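You operate a simulated robot arm through the tools that you are given. There is no shell and no other tool. Be economical: measure what you need, move in short steps, check, and stop when the job is done.

You are at the controls of a simulated robot arm. One attempt, no reset.

TASK
Stand the sand board beside the mango jar. It goes on the side that lies toward x +0.0, y -1.0 (a direction in the base frame), with about 3 cm between them.

The check looks at the end state, three seconds after you hand in, the way a careful person would. Anything else that was tipped, shoved, dropped, spilled or broken makes it a failure.

THE ROBOT
A 6-joint arm with a two-finger parallel gripper, fixed in place. Base frame: the origin is at the foot of the arm, x ahead of it, y to its left, z up. Units: m, degrees, N and s.
Its first joint turns from -66.0 to 66.0 degrees. Payload 2.45 kg.
The TCP is the grasp point between the finger pads, 0.024 m short of the fingertips. In the tool frame z runs along the fingers and y along their closing line. Largest opening 0.068 m; finger width 0.017, thickness 0.01; the body of the gripper, 0.04 by 0.07 m, starts 0.041 m behind the TCP.
Orientation is told as [roll, pitch, yaw] about the base's x, y, z axes, in that order, counted from this pose: with the fingers straight down and closing along the base's y, the tool's x points along the base's -x, its y along +y and its z along -z.

THE INTERFACE
- The arm moves only by the tool move_arm. Its argument "series" is a list of rows, each a list of 4 numbers: the shift along the tool's x, y, z in m, then the turn about the tool's z in degrees. In form: [[tx, ty, tz, spin], ...]. A call has 1 to 20 rows; each row is the pose to reach, as a shift and turn from the pose commanded when the call began, along the tool's axes at that moment. "hand" is the finger opening in m, from 0 to 0.068, set as the call begins (left out, the last holds). Each row takes 0.2 s and may step no farther than 0.05 m and 8.6 degrees from the row before; otherwise, or with a gripper value out of range, the whole call is refused. Where a pose cannot be reached the arm comes as near as it can. A force on the tool above 40 N (or 10 N above the force at the start of the call, whichever is more), or a blocked arm, ends the call early, and 0.2 s more pass. The fingers move at their own pace (about 0.108 m/s each) and stop on an object; they squeeze with about 23 N. The grip force told is the motor's: it shows also when the fingers shut on nothing. Time passes only in rows, and 0.2 s behind the last, so rows that repeat a pose let the fingers close. The reply holds the time, the measured pose of the TCP, the force on the tool along the base axes, the opening and the grip force, in the units named above and with some noise, and new pictures: "show" is both (left out), scene, wrist or none.
- Cameras (640 x 400 px; columns grow to the right, rows downward): "scene" is fixed at [0.1845, 0.442, 1.4546]; the picture's right is [-0.44, -0.90, 0.00], its down [-0.59, 0.29, -0.75] and it looks along [0.67, -0.33, -0.66] (base axes); focal length 326 px, centre (320, 200). "wrist" rides on the gripper at [-0.032, 0, -0.039] in the tool frame; the picture's right is [0.00, -1.00, 0.00], its down [0.97, 0.00, -0.24] and it looks along [0.24, 0.00, 0.97] (tool axes); focal length 218 px, centre (320, 200). There is no depth. A picture from a camera that has moved, and an enlarged one, comes with that camera's place and axes in the base frame and with its lens.
- inspect(camera, box): a new picture of the part [left, top, right, bottom] of that camera's present view, enlarged. It takes no simulated time.
- sign_off(): hands the job in; it is judged then, once.

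Go step by step. Nothing tells you positions but the pictures and the camera data: compare them with the known pose of the tool, close in by small moves and look again before you grip or let go. The budget is 90 turns and 150 pictures, counting those below and the enlarged ones. Unless the task says otherwise, let go and move clear before handing in, and close with one line.

The tools are called after "Emit:" by a JSON object that holds its "op" and its "data". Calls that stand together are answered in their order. move_arm: Moves the arm, as the interface text tells. Its arguments: {"type":"object","properties":{"series":{"type":"array","items":{"type":"array","items":{"type":"number"}}},"hand":{"type":"number"},"show":{"type":"string","enum":["both","scene","wrist","none"]}},"required":["series"]} The other tools are called the same way: inspect (camera, box) takes an enlarged picture of a part of a camera's view; sign_off () hands the job in.

At the start:

```text
time: 0.0
position: [0.4208, 0.1153, 1.1202]
tool_rot: [0.1, -0.1, 0.1]
force: [0.1, 0.5, 0.4]
gripper_width: 0.0683
gripper_force: 0.0
```

scene: 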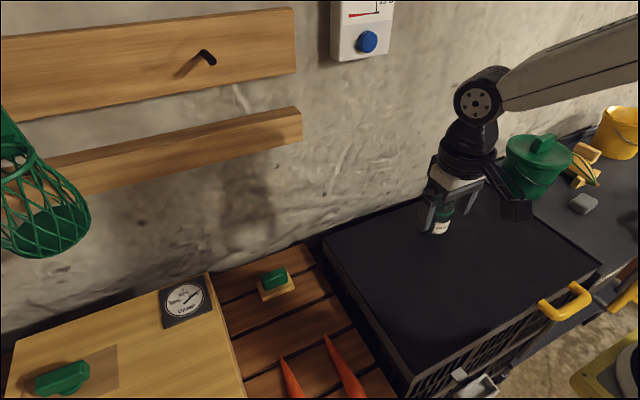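
wrist: 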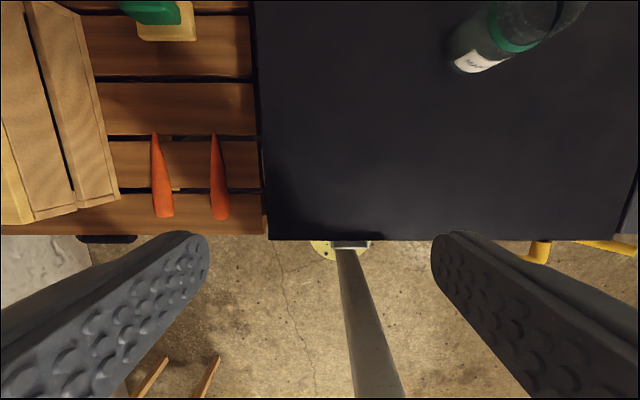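

I see a jar on the black surface near the gripper, and small green-handled items on the slatted wood. I'll look closer to identify the sand board and the mango jar.

Emit:
{"op": "inspect", "data": {"camera": "scene", "box": [400, 140, 540, 240]}}

Emit:
{"op": "inspect", "data": {"camera": "scene", "box": [140, 230, 400, 400]}}

Emit:
{"op": "inspect", "data": {"camera": "wrist", "box": [400, 0, 640, 120]}}

Emit:
{"op": "inspect", "data": {"camera": "scene", "box": [480, 90, 640, 260]}}

```text
4.00 times, centred on (470, 190) of scene
camera zoom: at [0.1845, 0.442, 1.4546], right [-0.44, -0.9, 0.0], down [-0.59, 0.29, -0.75], along [0.67, -0.33, -0.66], focal length 1302 px, centre (-280, 240)
```

zoom: 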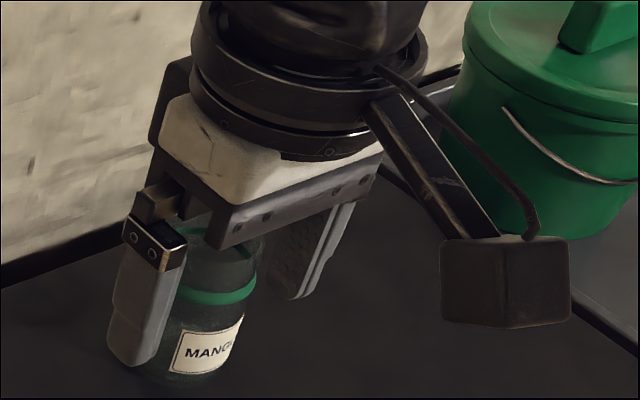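

```text
2.35 times, centred on (270, 315) of scene
camera zoom: at [0.1845, 0.442, 1.4546], right [-0.44, -0.9, 0.0], down [-0.59, 0.29, -0.75], along [0.67, -0.33, -0.66], focal length 766 px, centre (438, -71)
```

zoom: 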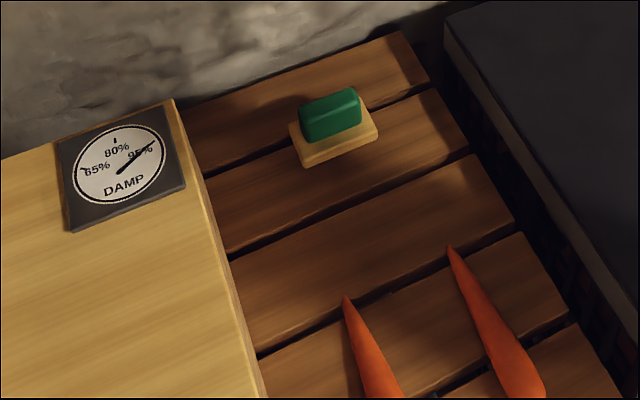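

```text
2.67 times, centred on (520, 60) of wrist
camera zoom: at [0.4521, 0.1153, 1.1588], right [0.0, -1.0, 0.0], down [-0.97, 0.0, 0.24], along [-0.24, 0.0, -0.97], focal length 582 px, centre (-213, 573)
```

zoom: 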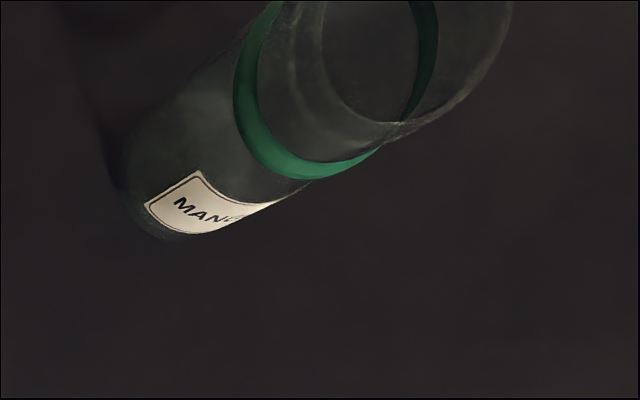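

```text
2.35 times, centred on (560, 175) of scene
camera zoom: at [0.1845, 0.442, 1.4546], right [-0.44, -0.9, 0.0], down [-0.59, 0.29, -0.75], along [0.67, -0.33, -0.66], focal length 766 px, centre (-245, 259)
```

zoom: 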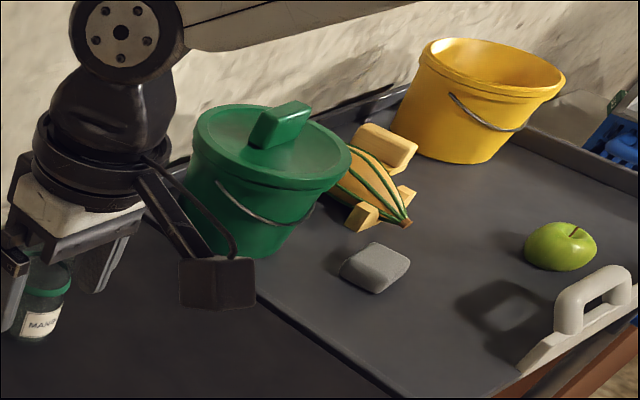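

Emit:
{"op": "inspect", "data": {"camera": "scene", "box": [0, 300, 160, 400]}}

Emit:
{"op": "inspect", "data": {"camera": "scene", "box": [240, 250, 320, 310]}}

Emit:
{"op": "inspect", "data": {"camera": "scene", "box": [440, 260, 640, 400]}}

```text
4.00 times, centred on (80, 350) of scene
camera zoom: at [0.1845, 0.442, 1.4546], right [-0.44, -0.9, 0.0], down [-0.59, 0.29, -0.75], along [0.67, -0.33, -0.66], focal length 1302 px, centre (1280, -400)
```

zoom: 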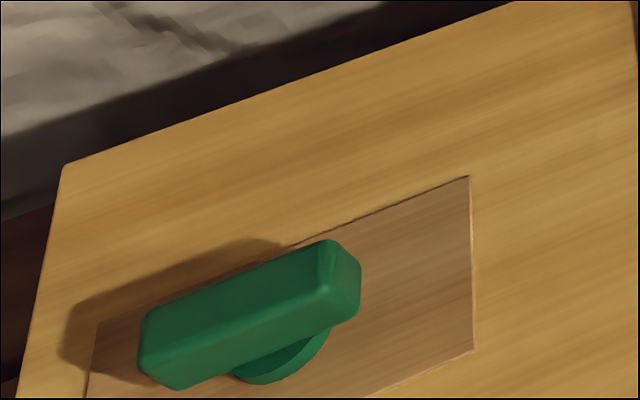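

```text
6.67 times, centred on (280, 280) of scene
camera zoom: at [0.1845, 0.442, 1.4546], right [-0.44, -0.9, 0.0], down [-0.59, 0.29, -0.75], along [0.67, -0.33, -0.66], focal length 2170 px, centre (587, -333)
```

zoom: 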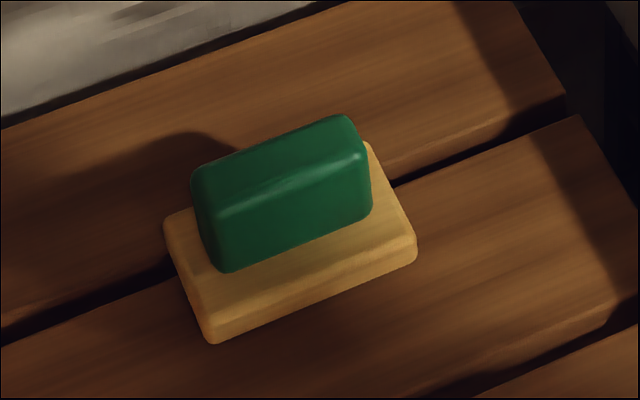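

```text
2.86 times, centred on (540, 330) of scene
camera zoom: at [0.1845, 0.442, 1.4546], right [-0.44, -0.9, 0.0], down [-0.59, 0.29, -0.75], along [0.67, -0.33, -0.66], focal length 930 px, centre (-309, -171)
```

zoom: 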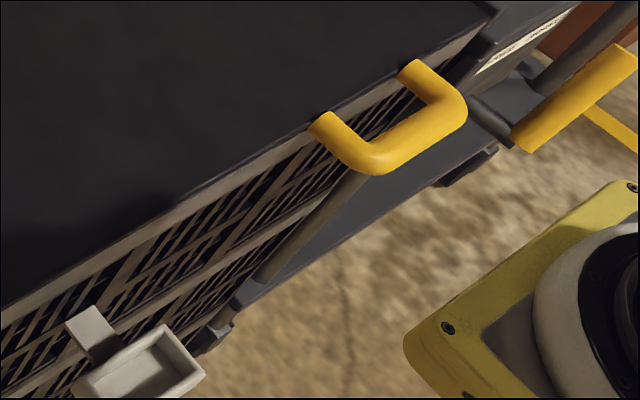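

The sand board should be the small sand-coloured board with the green handle on the slats, near (0.62, 0.34). The mango jar stands near (0.60, -0.14). I'll move above the board to look.

Emit:
{"op": "move_arm", "data": {"series": [[-0.02, 0.035, 0.01, 0], [-0.04, 0.07, 0.02, 0], [-0.06, 0.105, 0.03, 0], [-0.08, 0.14, 0.04, 0], [-0.1, 0.175, 0.05, 0], [-0.115, 0.2, 0.06, 0], [-0.13, 0.215, 0.07, 0], [-0.13, 0.215, 0.07, 0]], "hand": 0.068}}

```text
time: 1.8
position: [0.5515, 0.3298, 1.0504]
tool_rot: [0.0, 0.0, 0.1]
force: [0.1, 0.2, 0.3]
gripper_width: 0.0679
gripper_force: 0.0
camera wrist: at [0.5826, 0.3307, 1.0885], right [0.0, -1.0, 0.0], down [-0.97, 0.0, 0.24], along [-0.24, 0.0, -0.97], focal length 218 px, centre (320, 200)
```

scene: 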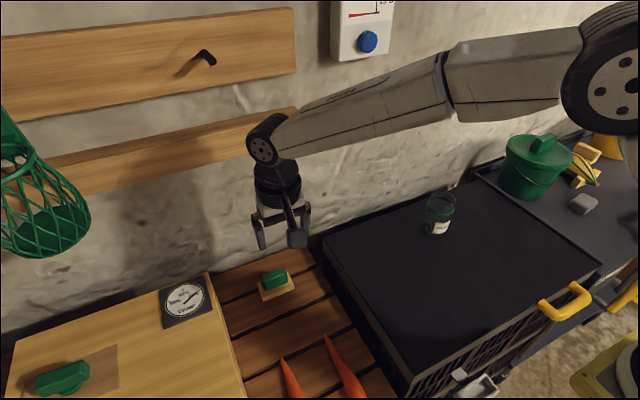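
wrist: 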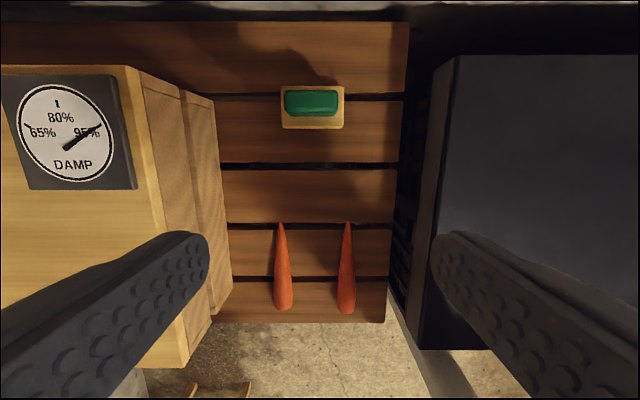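

The board is about 0.086 x 0.06 m with its handle long in y, so I need to grip across x (yaw 90°). Before turning I'll check the block hanging at the wrist.

Emit:
{"op": "inspect", "data": {"camera": "scene", "box": [230, 150, 330, 260]}}

Emit:
{"op": "inspect", "data": {"camera": "scene", "box": [400, 170, 480, 250]}}

Emit:
{"op": "inspect", "data": {"camera": "wrist", "box": [240, 60, 400, 160]}}

```text
3.64 times, centred on (280, 205) of scene
camera zoom: at [0.1845, 0.442, 1.4546], right [-0.44, -0.9, 0.0], down [-0.59, 0.29, -0.75], along [0.67, -0.33, -0.66], focal length 1184 px, centre (466, 182)
```

zoom: 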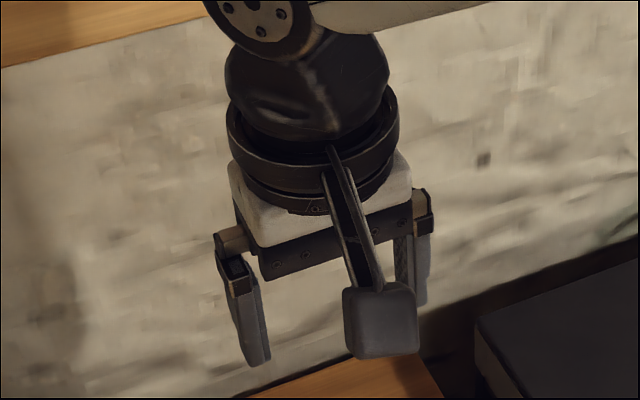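

```text
5.00 times, centred on (440, 210) of scene
camera zoom: at [0.1845, 0.442, 1.4546], right [-0.44, -0.9, 0.0], down [-0.59, 0.29, -0.75], along [0.67, -0.33, -0.66], focal length 1627 px, centre (-280, 150)
```

zoom: 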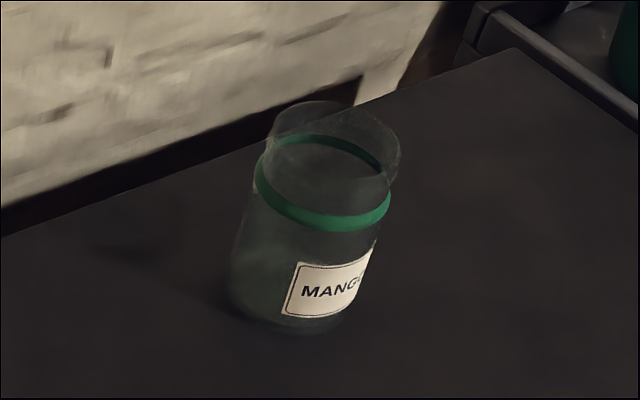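

```text
4.00 times, centred on (320, 110) of wrist
camera zoom: at [0.5826, 0.3307, 1.0885], right [0.0, -1.0, 0.0], down [-0.97, 0.0, 0.24], along [-0.24, 0.0, -0.97], focal length 873 px, centre (320, 560)
```

zoom: 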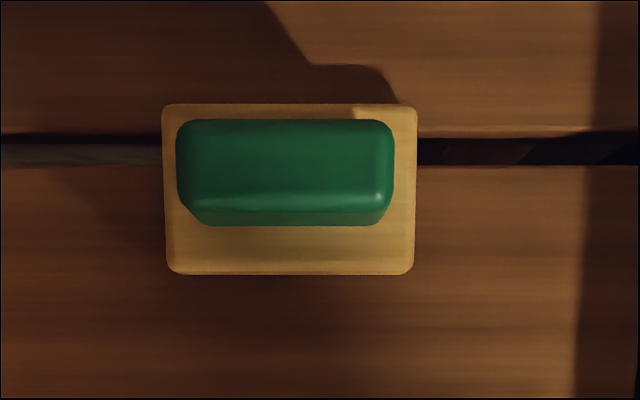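

The handle's centre is near (0.637, 0.341), with its top around z 0.80. The black top is at about z 0.865, and the jar is near (0.555, -0.06). The tool also carries a block about 8 cm out on its +x side, which must end up facing -y, away from the jar. I'll spin -90° while staying clear of the wall.

Emit:
{"op": "move_arm", "data": {"series": [[0, 0.001, 0.0, -8.2], [0, 0.002, 0.01, -16.4], [0, 0.003, 0.02, -24.6], [0, 0.004, 0.03, -32.8], [0, 0.005, 0.04, -41], [-0.01, 0.006, 0.05, -49.2], [-0.02, 0.007, 0.06, -57.4], [-0.03, 0.008, 0.06, -65.6], [-0.04, 0.01, 0.06, -73.8], [-0.05, 0.011, 0.06, -82], [-0.05, 0.011, 0.06, -90], [-0.05, 0.011, 0.06, -90]]}}

```text
time: 4.4
position: [0.6001, 0.3406, 0.9903]
tool_rot: [0.0, 0.0, 90.1]
force: [0.7, 0.1, 0.9]
gripper_width: 0.0678
gripper_force: 0.1
camera wrist: at [0.6004, 0.3732, 1.0292], right [1.0, 0.0, 0.0], down [0.0, -0.97, 0.24], along [0.0, -0.24, -0.97], focal length 218 px, centre (320, 200)
```

scene: 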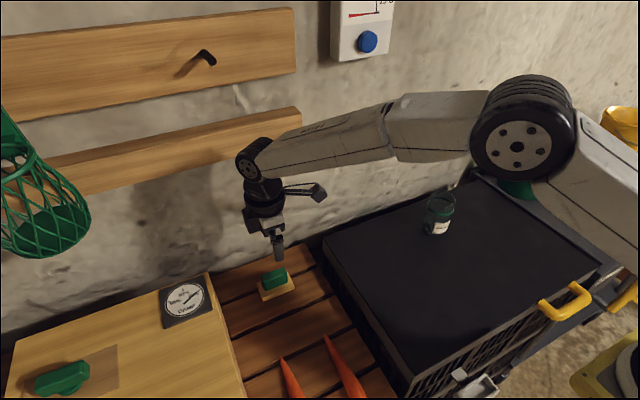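
wrist: 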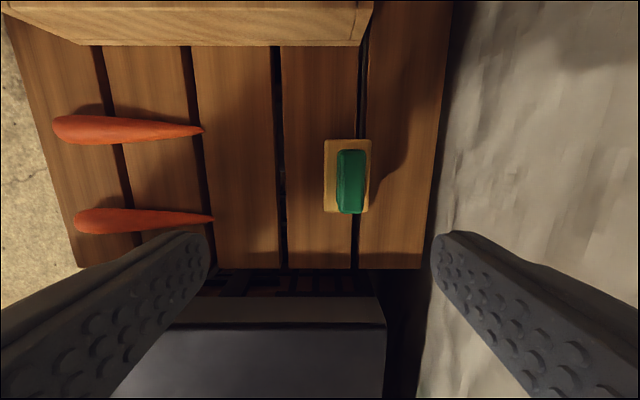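

The wrist view puts the board at about (0.633, 0.338). The tool's block reaches about 0.118 m toward -y, and the black box edge is near y 0.217, so clearance will be tight. I'll measure more finely.

Emit:
{"op": "inspect", "data": {"camera": "scene", "box": [230, 160, 350, 310]}}

Emit:
{"op": "inspect", "data": {"camera": "wrist", "box": [300, 120, 400, 230]}}

```text
2.67 times, centred on (290, 235) of scene
camera zoom: at [0.1845, 0.442, 1.4546], right [-0.44, -0.9, 0.0], down [-0.59, 0.29, -0.75], along [0.67, -0.33, -0.66], focal length 868 px, centre (400, 107)
```

zoom: 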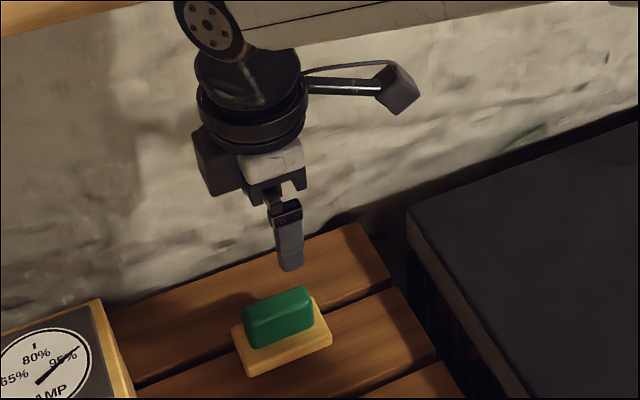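

```text
3.64 times, centred on (350, 175) of wrist
camera zoom: at [0.6004, 0.3732, 1.0292], right [1.0, 0.0, 0.0], down [0.0, -0.97, 0.24], along [0.0, -0.24, -0.97], focal length 794 px, centre (211, 291)
```

zoom: 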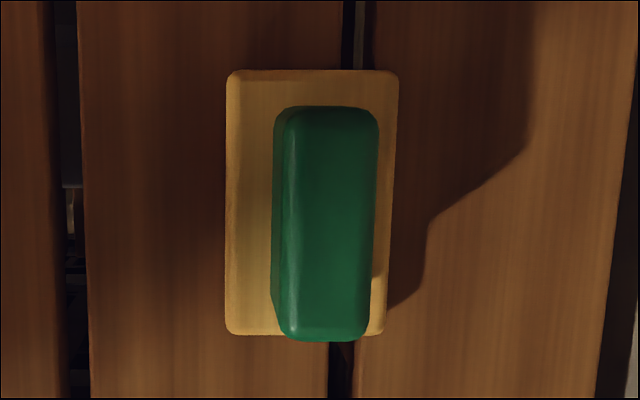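

With triangulation the handle top is at about z 0.838 and the board top at about 0.788, so I can grip high and keep the block above the box. I'll descend part way over (0.629, 0.349).

Emit:
{"op": "move_arm", "data": {"series": [[-0.003, -0.01, 0.02, 0], [-0.006, -0.02, 0.04, 0], [-0.009, -0.029, 0.06, 0], [-0.009, -0.029, 0.08, 0], [-0.009, -0.029, 0.095, 0], [-0.009, -0.029, 0.095, 0]]}}

Emit:
{"op": "inspect", "data": {"camera": "scene", "box": [220, 180, 360, 310]}}

```text
time: 5.8
position: [0.6282, 0.3502, 0.8959]
tool_rot: [-0.1, 0.0, 90.0]
force: [0.3, -0.2, -1.1]
gripper_width: 0.0681
gripper_force: 0.2
camera wrist: at [0.6287, 0.382, 0.9341], right [1.0, 0.0, 0.0], down [0.0, -0.97, 0.24], along [0.0, -0.24, -0.97], focal length 218 px, centre (320, 200)
```

scene: 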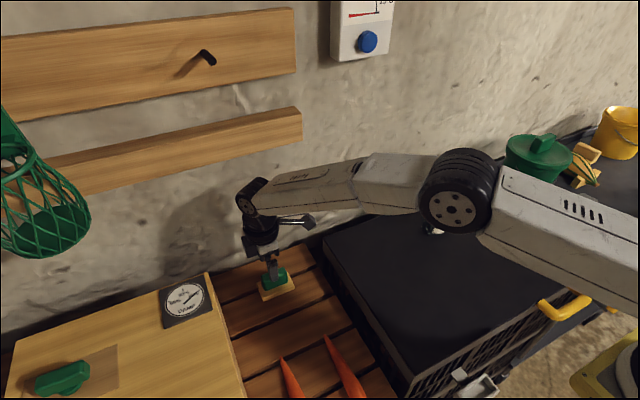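
wrist: 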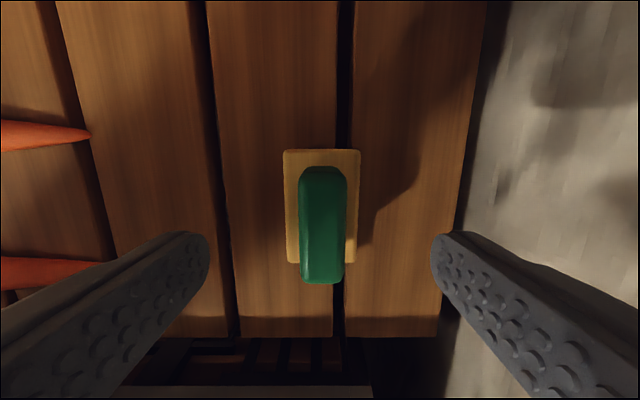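

```text
3.08 times, centred on (290, 245) of scene
camera zoom: at [0.1845, 0.442, 1.4546], right [-0.44, -0.9, 0.0], down [-0.59, 0.29, -0.75], along [0.67, -0.33, -0.66], focal length 1001 px, centre (412, 62)
```

zoom: 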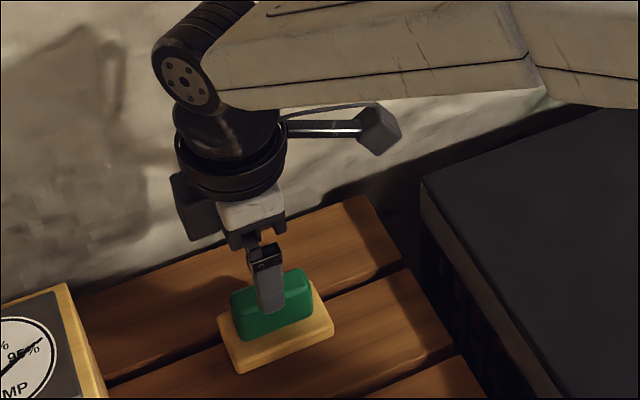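

The handle sits centred between the fingers, with its top at about 0.83 and the board top at 0.79. I'll descend to TCP z 0.822 and close.

Emit:
{"op": "move_arm", "data": {"series": [[0.002, -0.001, 0.02, 0], [0.003, -0.001, 0.04, 0], [0.003, -0.001, 0.055, 0], [0.003, -0.001, 0.066, 0], [0.003, -0.001, 0.074, 0], [0.003, -0.001, 0.074, 0]]}}

Emit:
{"op": "inspect", "data": {"camera": "scene", "box": [220, 180, 360, 310]}}

```text
time: 7.2
position: [0.6309, 0.3471, 0.8208]
tool_rot: [0.0, -0.1, 90.0]
force: [-0.5, 0.1, -0.5]
gripper_width: 0.0681
gripper_force: 0.2
camera wrist: at [0.6302, 0.3788, 0.8595], right [1.0, 0.0, 0.0], down [0.0, -0.97, 0.24], along [0.0, -0.24, -0.97], focal length 218 px, centre (320, 200)
```

scene: 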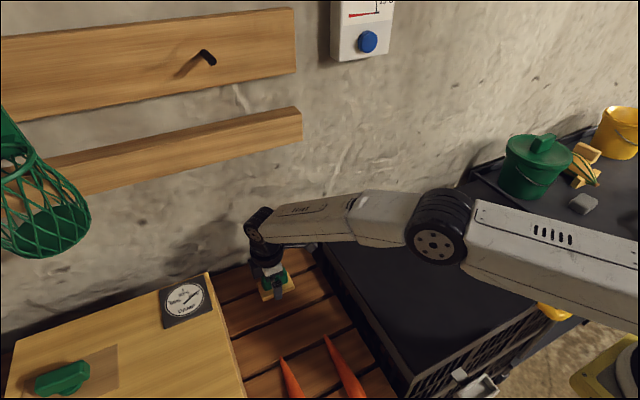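
wrist: 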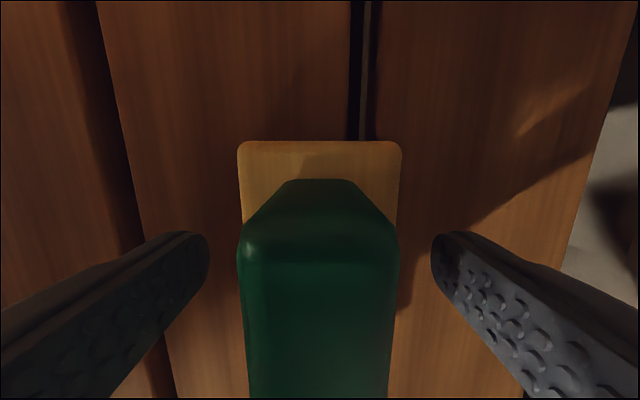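

```text
3.08 times, centred on (290, 245) of scene
camera zoom: at [0.1845, 0.442, 1.4546], right [-0.44, -0.9, 0.0], down [-0.59, 0.29, -0.75], along [0.67, -0.33, -0.66], focal length 1001 px, centre (412, 62)
```

zoom: 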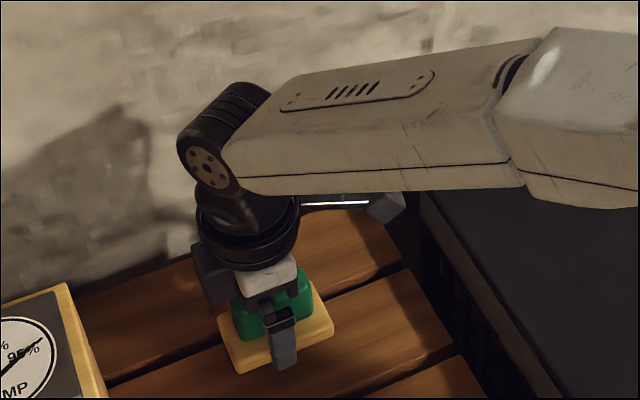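

Centred on the handle with no contact. I'll close the fingers and lift a little.

Emit:
{"op": "move_arm", "data": {"series": [[0, 0, 0, 0], [0, 0, 0, 0], [0, 0, 0, 0], [0, 0, -0.01, 0], [0, 0, -0.03, 0], [0, 0, -0.05, 0]], "hand": 0}}

```text
time: 8.6
position: [0.6304, 0.3464, 0.873]
tool_rot: [0.0, 0.0, 89.9]
force: [0.0, 0.2, -0.7]
gripper_width: 0.0239
gripper_force: 22.4
camera wrist: at [0.6299, 0.379, 0.9099], right [1.0, 0.0, 0.0], down [0.0, -0.97, 0.24], along [0.0, -0.24, -0.97], focal length 218 px, centre (320, 200)
```

scene: 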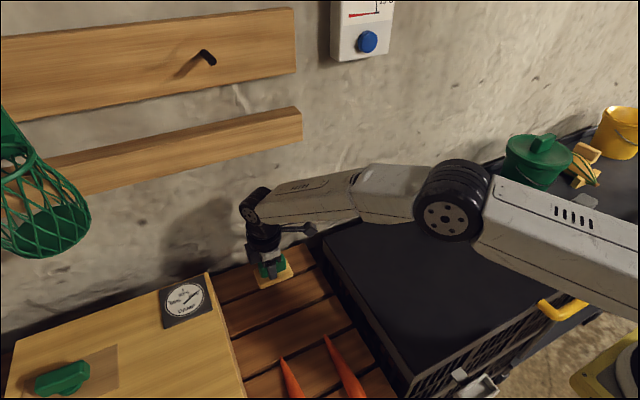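
wrist: 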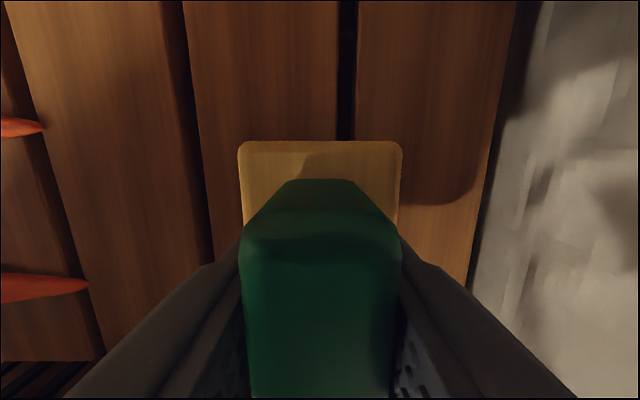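

The board is held, with the fingers 0.024 m apart. I'll rise to z 1.10 and carry it over, above jar height, to the jar's -y side, then measure the jar from above.

Emit:
{"op": "move_arm", "data": {"series": [[0, 0, -0.04, 0], [0, 0, -0.085, 0], [0, 0, -0.13, 0], [0, 0, -0.175, 0], [0.01, 0.01, -0.21, 0], [0.03, 0.02, -0.228, 0], [0.065, 0.03, -0.228, 0], [0.105, 0.04, -0.228, 0], [0.145, 0.05, -0.228, 0], [0.185, 0.06, -0.228, 0], [0.225, 0.069, -0.228, 0], [0.265, 0.069, -0.228, 0], [0.305, 0.069, -0.228, 0], [0.345, 0.069, -0.228, 0], [0.385, 0.069, -0.228, 0], [0.425, 0.069, -0.228, 0], [0.46, 0.069, -0.228, 0], [0.485, 0.069, -0.228, 0], [0.5, 0.069, -0.228, 0], [0.5, 0.069, -0.228, 0]]}}

```text
time: 12.8
position: [0.5618, -0.1532, 1.1005]
tool_rot: [0.0, 0.0, 90.0]
force: [0.7, 0.3, -0.1]
gripper_width: 0.024
gripper_force: 23.5
camera wrist: at [0.5616, -0.121, 1.1379], right [1.0, 0.0, 0.0], down [0.0, -0.97, 0.24], along [0.0, -0.24, -0.97], focal length 218 px, centre (320, 200)
```

scene: 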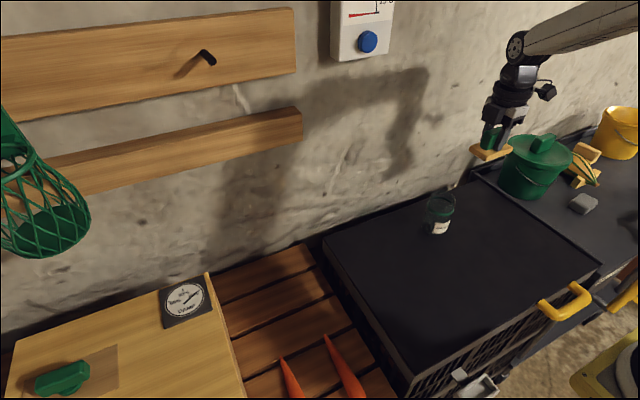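
wrist: 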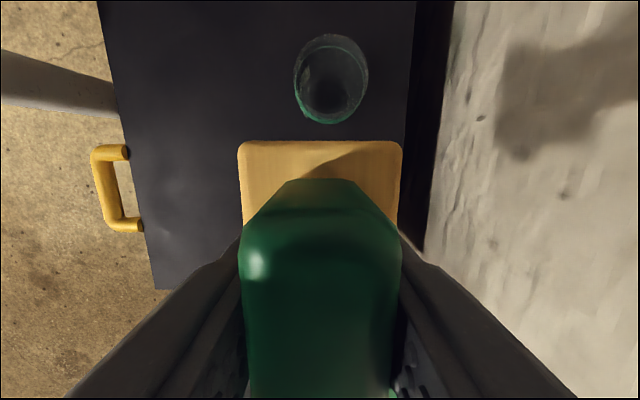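

Emit:
{"op": "inspect", "data": {"camera": "wrist", "box": [260, 10, 400, 150]}}

Emit:
{"op": "inspect", "data": {"camera": "scene", "box": [400, 60, 600, 250]}}

Emit:
{"op": "inspect", "data": {"camera": "scene", "box": [400, 170, 480, 250]}}

```text
2.86 times, centred on (330, 80) of wrist
camera zoom: at [0.5616, -0.121, 1.1379], right [1.0, 0.0, 0.0], down [0.0, -0.97, 0.24], along [0.0, -0.24, -0.97], focal length 624 px, centre (291, 543)
```

zoom: 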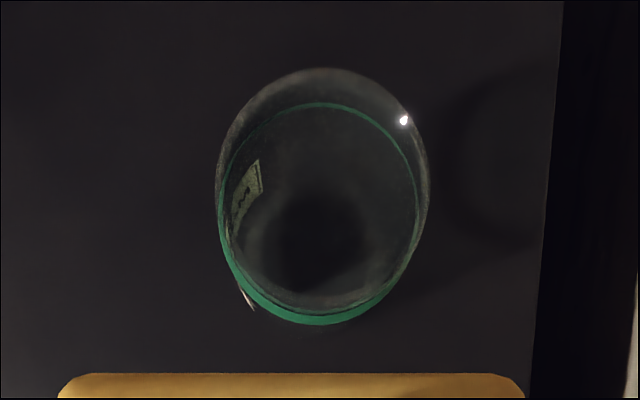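

```text
2.11 times, centred on (500, 155) of scene
camera zoom: at [0.1845, 0.442, 1.4546], right [-0.44, -0.9, 0.0], down [-0.59, 0.29, -0.75], along [0.67, -0.33, -0.66], focal length 685 px, centre (-59, 295)
```

zoom: 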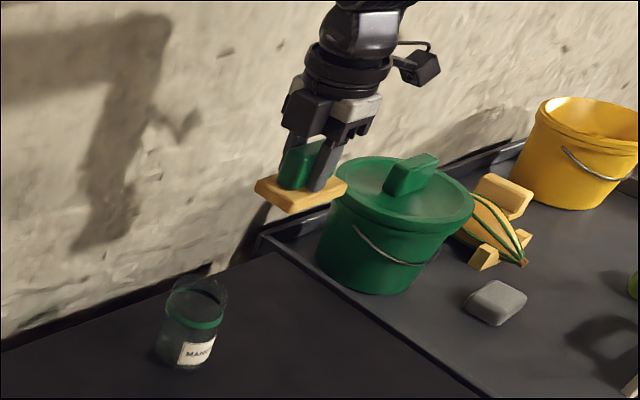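

```text
5.00 times, centred on (440, 210) of scene
camera zoom: at [0.1845, 0.442, 1.4546], right [-0.44, -0.9, 0.0], down [-0.59, 0.29, -0.75], along [0.67, -0.33, -0.66], focal length 1627 px, centre (-280, 150)
```

zoom: 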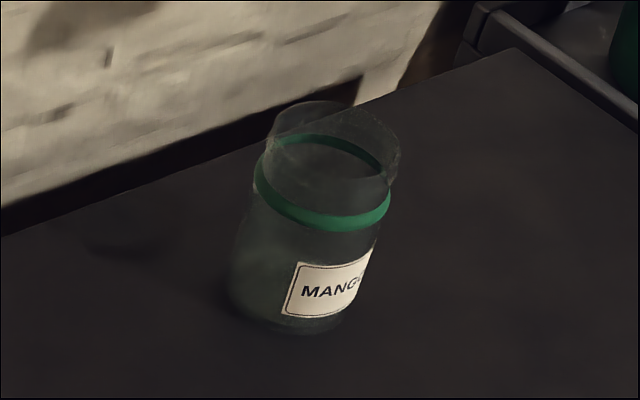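

The jar measures about (0.570, -0.069) with radius 0.03, and its base is near z 0.86. The board's +y edge lies about 0.035 m from the TCP, so I'm aiming for TCP (0.570, -0.164) and descending part way.

Emit:
{"op": "move_arm", "data": {"series": [[0.006, -0.004, 0.02, 0], [0.011, -0.008, 0.04, 0], [0.011, -0.008, 0.07, 0], [0.011, -0.008, 0.1, 0], [0.011, -0.008, 0.125, 0], [0.011, -0.008, 0.145, 0], [0.011, -0.008, 0.155, 0], [0.011, -0.008, 0.155, 0]]}}

Emit:
{"op": "inspect", "data": {"camera": "scene", "box": [400, 150, 540, 260]}}

Emit:
{"op": "inspect", "data": {"camera": "wrist", "box": [220, 0, 420, 180]}}

```text
time: 14.6
position: [0.57, -0.1651, 0.9429]
tool_rot: [-0.1, 0.0, 90.1]
force: [-0.5, 0.6, 0.5]
gripper_width: 0.0238
gripper_force: 23.2
camera wrist: at [0.5692, -0.1316, 0.9826], right [1.0, 0.0, 0.0], down [0.0, -0.97, 0.24], along [0.0, -0.24, -0.97], focal length 218 px, centre (320, 200)
```

scene: 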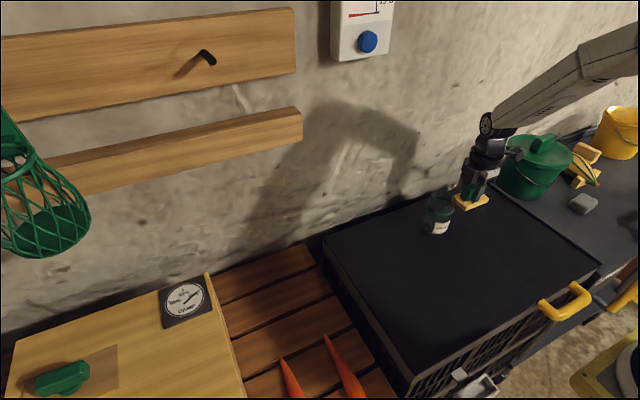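
wrist: 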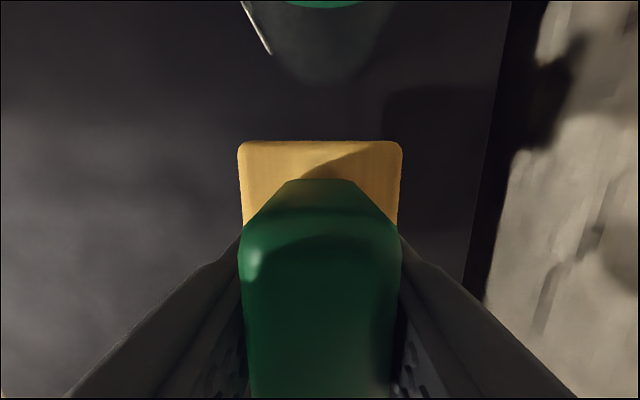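

```text
3.64 times, centred on (470, 205) of scene
camera zoom: at [0.1845, 0.442, 1.4546], right [-0.44, -0.9, 0.0], down [-0.59, 0.29, -0.75], along [0.67, -0.33, -0.66], focal length 1184 px, centre (-226, 182)
```

zoom: 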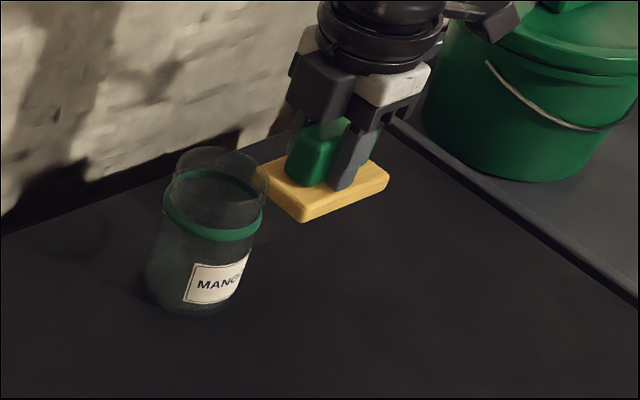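

```text
2.22 times, centred on (320, 90) of wrist
camera zoom: at [0.5692, -0.1316, 0.9826], right [1.0, 0.0, 0.0], down [0.0, -0.97, 0.24], along [0.0, -0.24, -0.97], focal length 485 px, centre (320, 444)
```

zoom: 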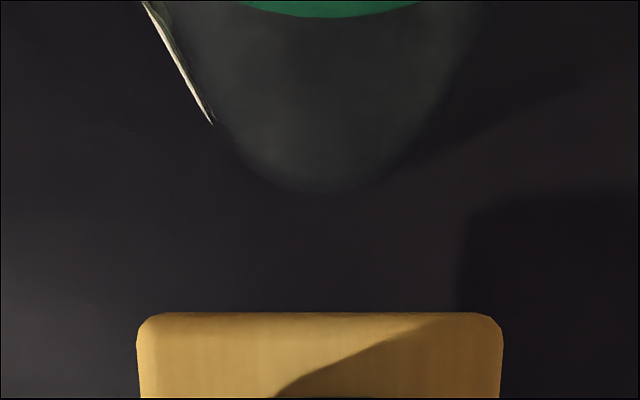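

The gap to the jar reads about 0.028–0.03 m and the board lines up with the jar in x. I'll keep descending slowly, watching the force for contact.

Emit:
{"op": "move_arm", "data": {"series": [[0.002, 0, 0.006, 0], [0.002, 0, 0.012, 0], [0.002, 0, 0.017, 0], [0.002, 0, 0.02, 0], [0.002, 0, 0.02, 0]]}}

Emit:
{"op": "inspect", "data": {"camera": "scene", "box": [420, 170, 510, 240]}}

```text
time: 15.8
position: [0.5696, -0.1657, 0.9238]
tool_rot: [0.0, -0.1, 90.0]
force: [-0.3, -0.3, -1.1]
gripper_width: 0.0237
gripper_force: 23.6
camera wrist: at [0.5695, -0.1335, 0.9628], right [1.0, 0.0, 0.0], down [0.0, -0.97, 0.24], along [0.0, -0.24, -0.97], focal length 218 px, centre (320, 200)
```

scene: 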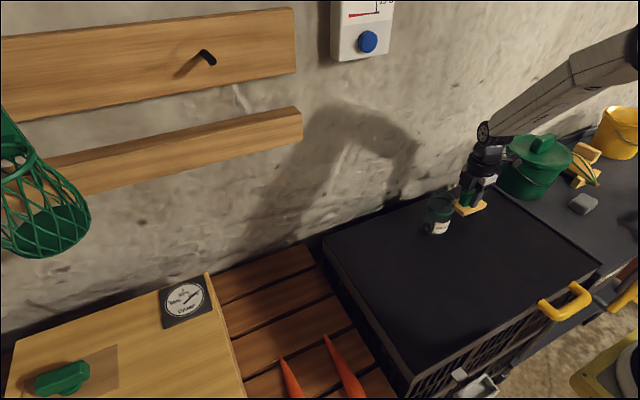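
wrist: 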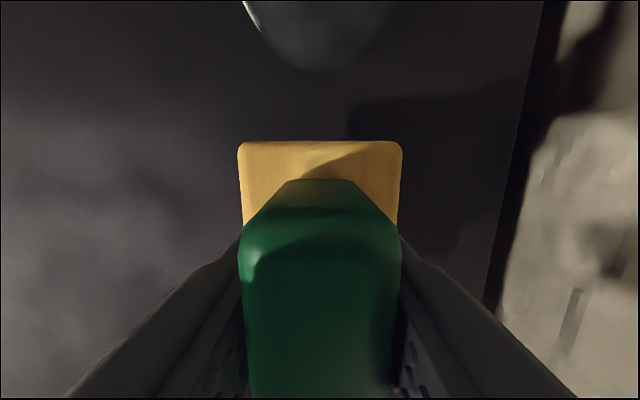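

```text
5.71 times, centred on (465, 205) of scene
camera zoom: at [0.1845, 0.442, 1.4546], right [-0.44, -0.9, 0.0], down [-0.59, 0.29, -0.75], along [0.67, -0.33, -0.66], focal length 1860 px, centre (-509, 171)
```

zoom: 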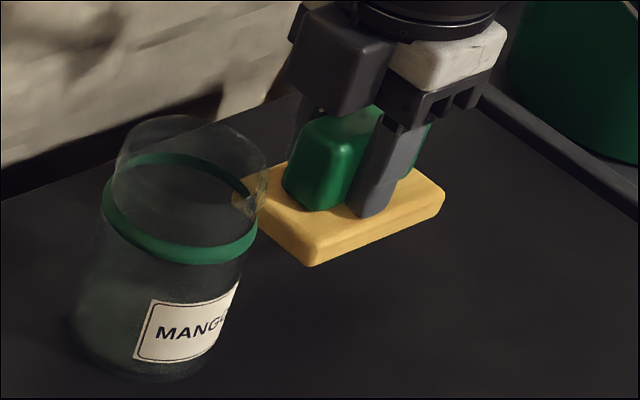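

The top surface comes out at about z 0.856, so I expect contact near TCP 0.905. I'll continue down in small steps.

Emit:
{"op": "move_arm", "data": {"series": [[0, 0, 0.005, 0], [0, 0, 0.01, 0], [0, 0, 0.014, 0], [0, 0, 0.014, 0]], "show": "none"}}

Emit:
{"op": "inspect", "data": {"camera": "scene", "box": [420, 170, 510, 240]}}

```text
time: 16.8
position: [0.5694, -0.1665, 0.9108]
tool_rot: [0.1, 0.0, 90.0]
force: [-0.1, 0.4, -0.8]
gripper_width: 0.024
gripper_force: 23.1
```

```text
5.71 times, centred on (465, 205) of scene
camera zoom: at [0.1845, 0.442, 1.4546], right [-0.44, -0.9, 0.0], down [-0.59, 0.29, -0.75], along [0.67, -0.33, -0.66], focal length 1860 px, centre (-509, 171)
```

zoom: 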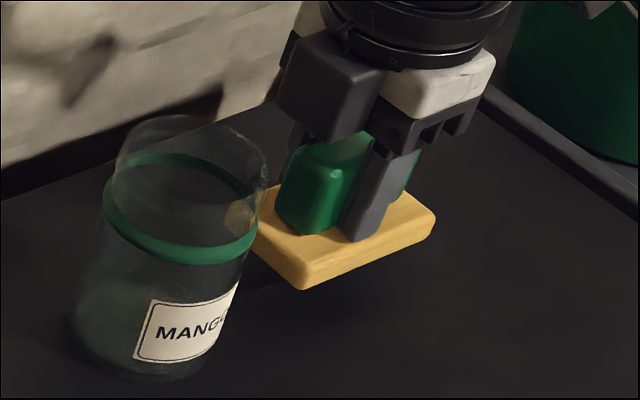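

Emit:
{"op": "move_arm", "data": {"series": [[0, 0, 0.002, 0], [0, 0, 0.004, 0], [0, 0, 0.006, 0], [0, 0, 0.006, 0]], "show": "none"}}

Emit:
{"op": "inspect", "data": {"camera": "scene", "box": [420, 170, 510, 240]}}

```text
time: 17.8
position: [0.5691, -0.1657, 0.9035]
tool_rot: [-0.1, 0.0, 90.0]
force: [-0.5, -0.3, -1.7]
gripper_width: 0.0238
gripper_force: 23.4
```

```text
5.71 times, centred on (465, 205) of scene
camera zoom: at [0.1845, 0.442, 1.4546], right [-0.44, -0.9, 0.0], down [-0.59, 0.29, -0.75], along [0.67, -0.33, -0.66], focal length 1860 px, centre (-509, 171)
```

zoom: 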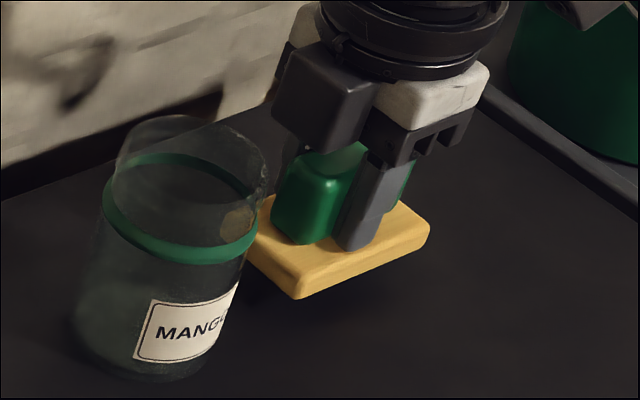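

No contact yet, so I'll keep going in small steps.

Emit:
{"op": "move_arm", "data": {"series": [[0, 0, 0.0015, 0], [0, 0, 0.003, 0], [0, 0, 0.003, 0]], "show": "none"}}

Emit:
{"op": "inspect", "data": {"camera": "wrist", "box": [200, 0, 440, 240]}}

```text
time: 18.6
position: [0.5696, -0.1665, 0.9015]
tool_rot: [0.0, 0.1, 90.0]
force: [-1.0, -0.2, -0.3]
gripper_width: 0.0236
gripper_force: 23.4
```

```text
1.67 times, centred on (320, 120) of wrist
camera zoom: at [0.5692, -0.1337, 0.9394], right [1.0, 0.0, 0.0], down [0.0, -0.97, 0.24], along [0.0, -0.24, -0.97], focal length 364 px, centre (320, 333)
```

zoom: 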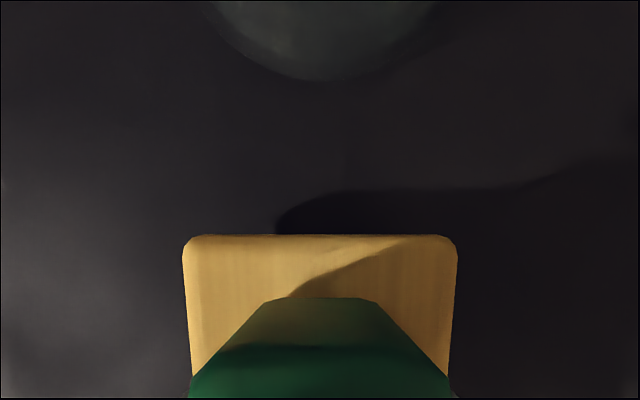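

Emit:
{"op": "move_arm", "data": {"series": [[0, 0, 0.0015, 0], [0, 0, 0.003, 0], [0, 0, 0.003, 0]], "show": "none"}}

Emit:
{"op": "inspect", "data": {"camera": "scene", "box": [420, 170, 510, 240]}}

```text
time: 19.4
position: [0.5689, -0.1655, 0.8988]
tool_rot: [0.0, 0.1, 89.9]
force: [0.0, -0.4, -0.2]
gripper_width: 0.0236
gripper_force: 23.1
```

```text
5.71 times, centred on (465, 205) of scene
camera zoom: at [0.1845, 0.442, 1.4546], right [-0.44, -0.9, 0.0], down [-0.59, 0.29, -0.75], along [0.67, -0.33, -0.66], focal length 1860 px, centre (-509, 171)
```

zoom: 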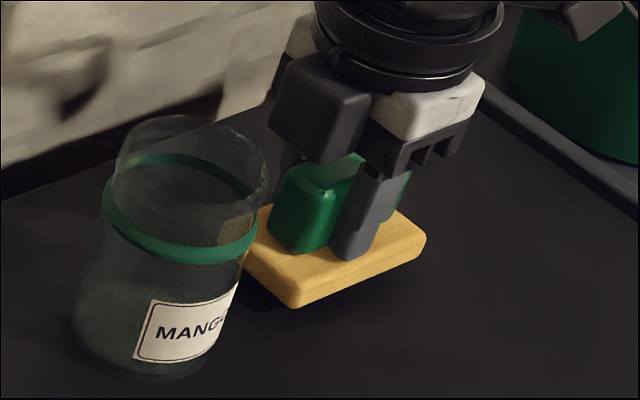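

Emit:
{"op": "move_arm", "data": {"series": [[0, 0, 0.0015, 0], [0, 0, 0.003, 0], [0, 0, 0.0045, 0], [0, 0, 0.0045, 0]], "show": "none"}}

Emit:
{"op": "inspect", "data": {"camera": "scene", "box": [420, 170, 510, 240]}}

```text
time: 20.4
position: [0.5697, -0.1663, 0.8936]
tool_rot: [0.0, 0.0, 90.0]
force: [0.1, 1.6, -0.9]
gripper_width: 0.0237
gripper_force: 23.9
```

```text
5.71 times, centred on (465, 205) of scene
camera zoom: at [0.1845, 0.442, 1.4546], right [-0.44, -0.9, 0.0], down [-0.59, 0.29, -0.75], along [0.67, -0.33, -0.66], focal length 1860 px, centre (-509, 171)
```

zoom: 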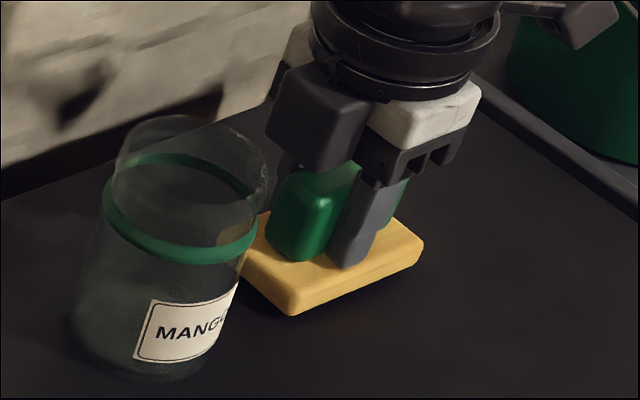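

Emit:
{"op": "move_arm", "data": {"series": [[0, 0, 0.0015, 0], [0, 0, 0.003, 0], [0, 0, 0.0045, 0], [0, 0, 0.0045, 0]], "show": "none"}}

Emit:
{"op": "inspect", "data": {"camera": "scene", "box": [440, 185, 490, 225]}}

Emit:
{"op": "inspect", "data": {"camera": "wrist", "box": [200, 0, 440, 240]}}

```text
time: 21.4
position: [0.5689, -0.1661, 0.8903]
tool_rot: [-0.1, 0.0, 90.0]
force: [-3.1, 0.0, 10.5]
gripper_width: 0.0237
gripper_force: 22.5
```

```text
10.00 times, centred on (465, 205) of scene
camera zoom: at [0.1842, 0.4421, 1.4546], right [-0.44, -0.9, 0.0], down [-0.59, 0.29, -0.75], along [0.67, -0.33, -0.66], focal length 3255 px, centre (-1130, 150)
```

zoom: 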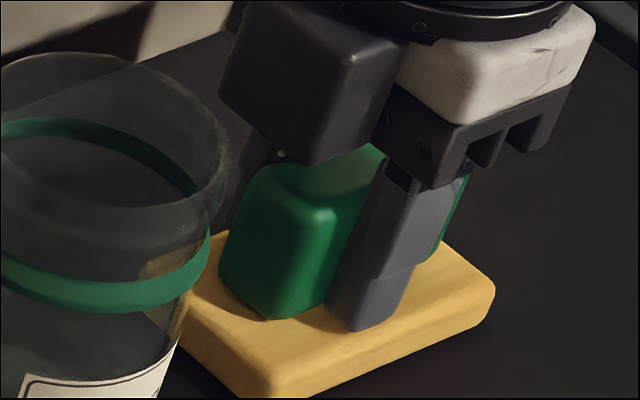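

```text
1.67 times, centred on (320, 120) of wrist
camera zoom: at [0.569, -0.1337, 0.9284], right [1.0, 0.0, 0.0], down [0.0, -0.97, 0.24], along [0.0, -0.24, -0.97], focal length 364 px, centre (320, 333)
```

zoom: 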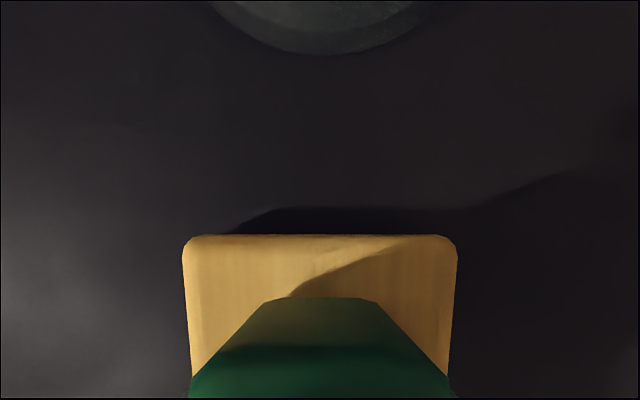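

Contact at 10 N: the board is resting on the surface, and the gap reads about 0.03 m. I'll ease off the pressure and open the fingers.

Emit:
{"op": "move_arm", "data": {"series": [[0, 0, -0.0015, 0], [0, 0, -0.0015, 0]], "show": "none"}}

Emit:
{"op": "move_arm", "data": {"series": [[0, 0, 0, 0], [0, 0, 0, 0], [0, 0, 0, 0]], "hand": 0.06}}

```text
time: 22.0
position: [0.5694, -0.1652, 0.8899]
tool_rot: [-0.1, 0.0, 90.1]
force: [0.4, -0.3, -0.1]
gripper_width: 0.0237
gripper_force: 23.3
```

```text
time: 22.8
position: [0.5707, -0.1667, 0.8909]
tool_rot: [-0.1, 0.0, 90.1]
force: [-0.3, -0.2, 0.1]
gripper_width: 0.06
gripper_force: 0.0
camera wrist: at [0.5691, -0.1337, 0.9294], right [1.0, 0.0, 0.0], down [0.0, -0.97, 0.24], along [0.0, -0.24, -0.97], focal length 218 px, centre (320, 200)
```

scene: 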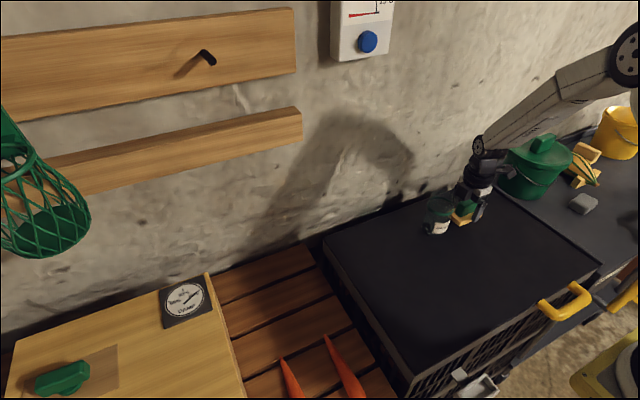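
wrist: 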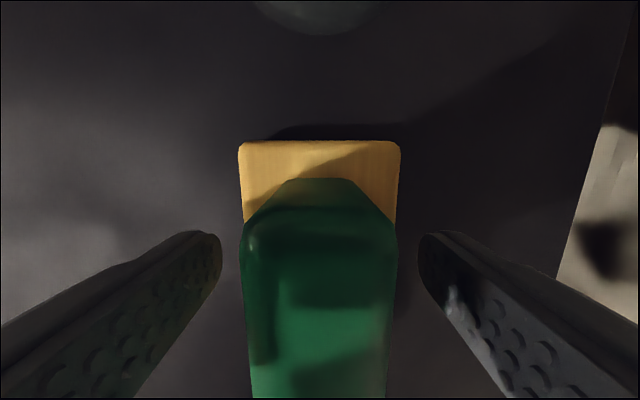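

The board is released and standing. I'll lift straight up and check the result.

Emit:
{"op": "move_arm", "data": {"series": [[0, 0, -0.015, 0], [0, 0, -0.035, 0], [0, 0, -0.07, 0], [0, 0, -0.11, 0], [0, 0, -0.15, 0], [0, 0, -0.19, 0], [0, 0, -0.22, 0], [0, 0, -0.22, 0]]}}

Emit:
{"op": "inspect", "data": {"camera": "scene", "box": [410, 160, 520, 250]}}

Emit:
{"op": "inspect", "data": {"camera": "wrist", "box": [230, 20, 430, 240]}}

```text
time: 24.6
position: [0.5686, -0.1655, 1.1102]
tool_rot: [0.0, 0.1, 89.9]
force: [-0.4, -0.5, 0.8]
gripper_width: 0.0599
gripper_force: 0.1
camera wrist: at [0.5688, -0.1332, 1.1494], right [1.0, 0.0, 0.0], down [0.0, -0.97, 0.24], along [0.0, -0.24, -0.97], focal length 218 px, centre (320, 200)
```

scene: 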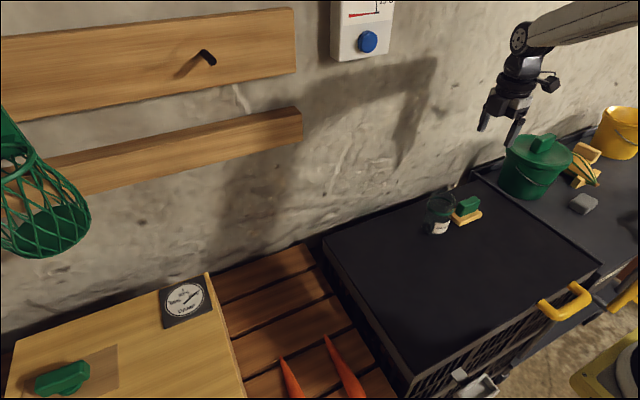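
wrist: 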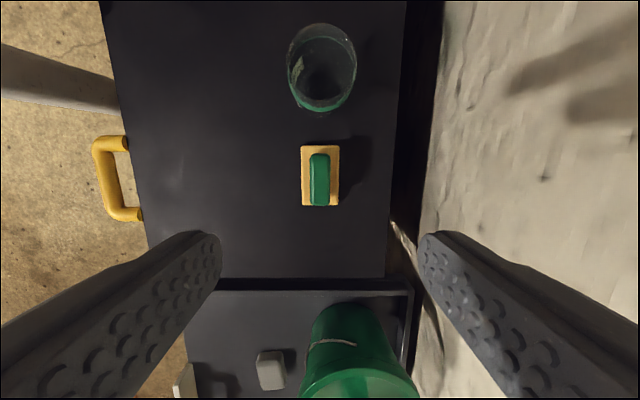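

```text
4.44 times, centred on (465, 205) of scene
camera zoom: at [0.1845, 0.442, 1.4546], right [-0.44, -0.9, 0.0], down [-0.59, 0.29, -0.75], along [0.67, -0.33, -0.66], focal length 1446 px, centre (-324, 178)
```

zoom: 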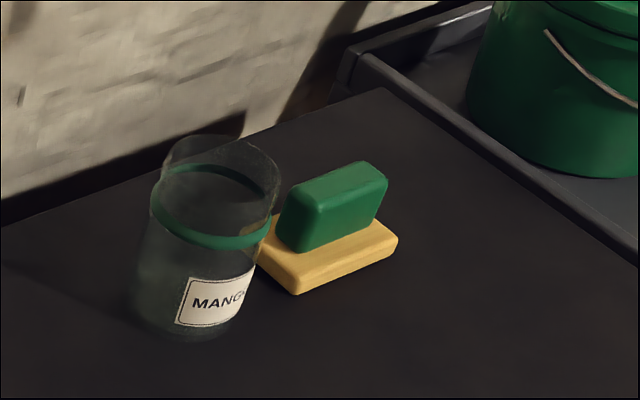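

```text
1.82 times, centred on (330, 130) of wrist
camera zoom: at [0.5688, -0.1332, 1.1494], right [1.0, 0.0, 0.0], down [0.0, -0.97, 0.24], along [0.0, -0.24, -0.97], focal length 397 px, centre (302, 327)
```

zoom: 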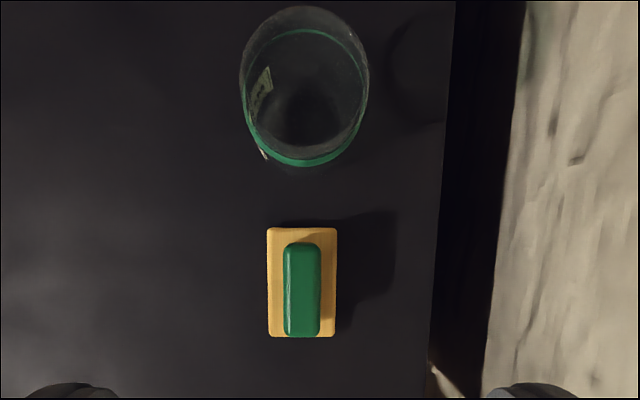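

The board stands flat about 3 cm on the jar's -y side, centred on it. Nothing else has moved and the gripper is clear, so I'm handing in.

Emit:
{"op": "sign_off", "data": {}}

```text
The job is handed in.
```

The sand board is standing on the -y side of the mango jar, with a measured gap of about 3.3 cm. I saw nothing else disturbed, and the job is handed in.
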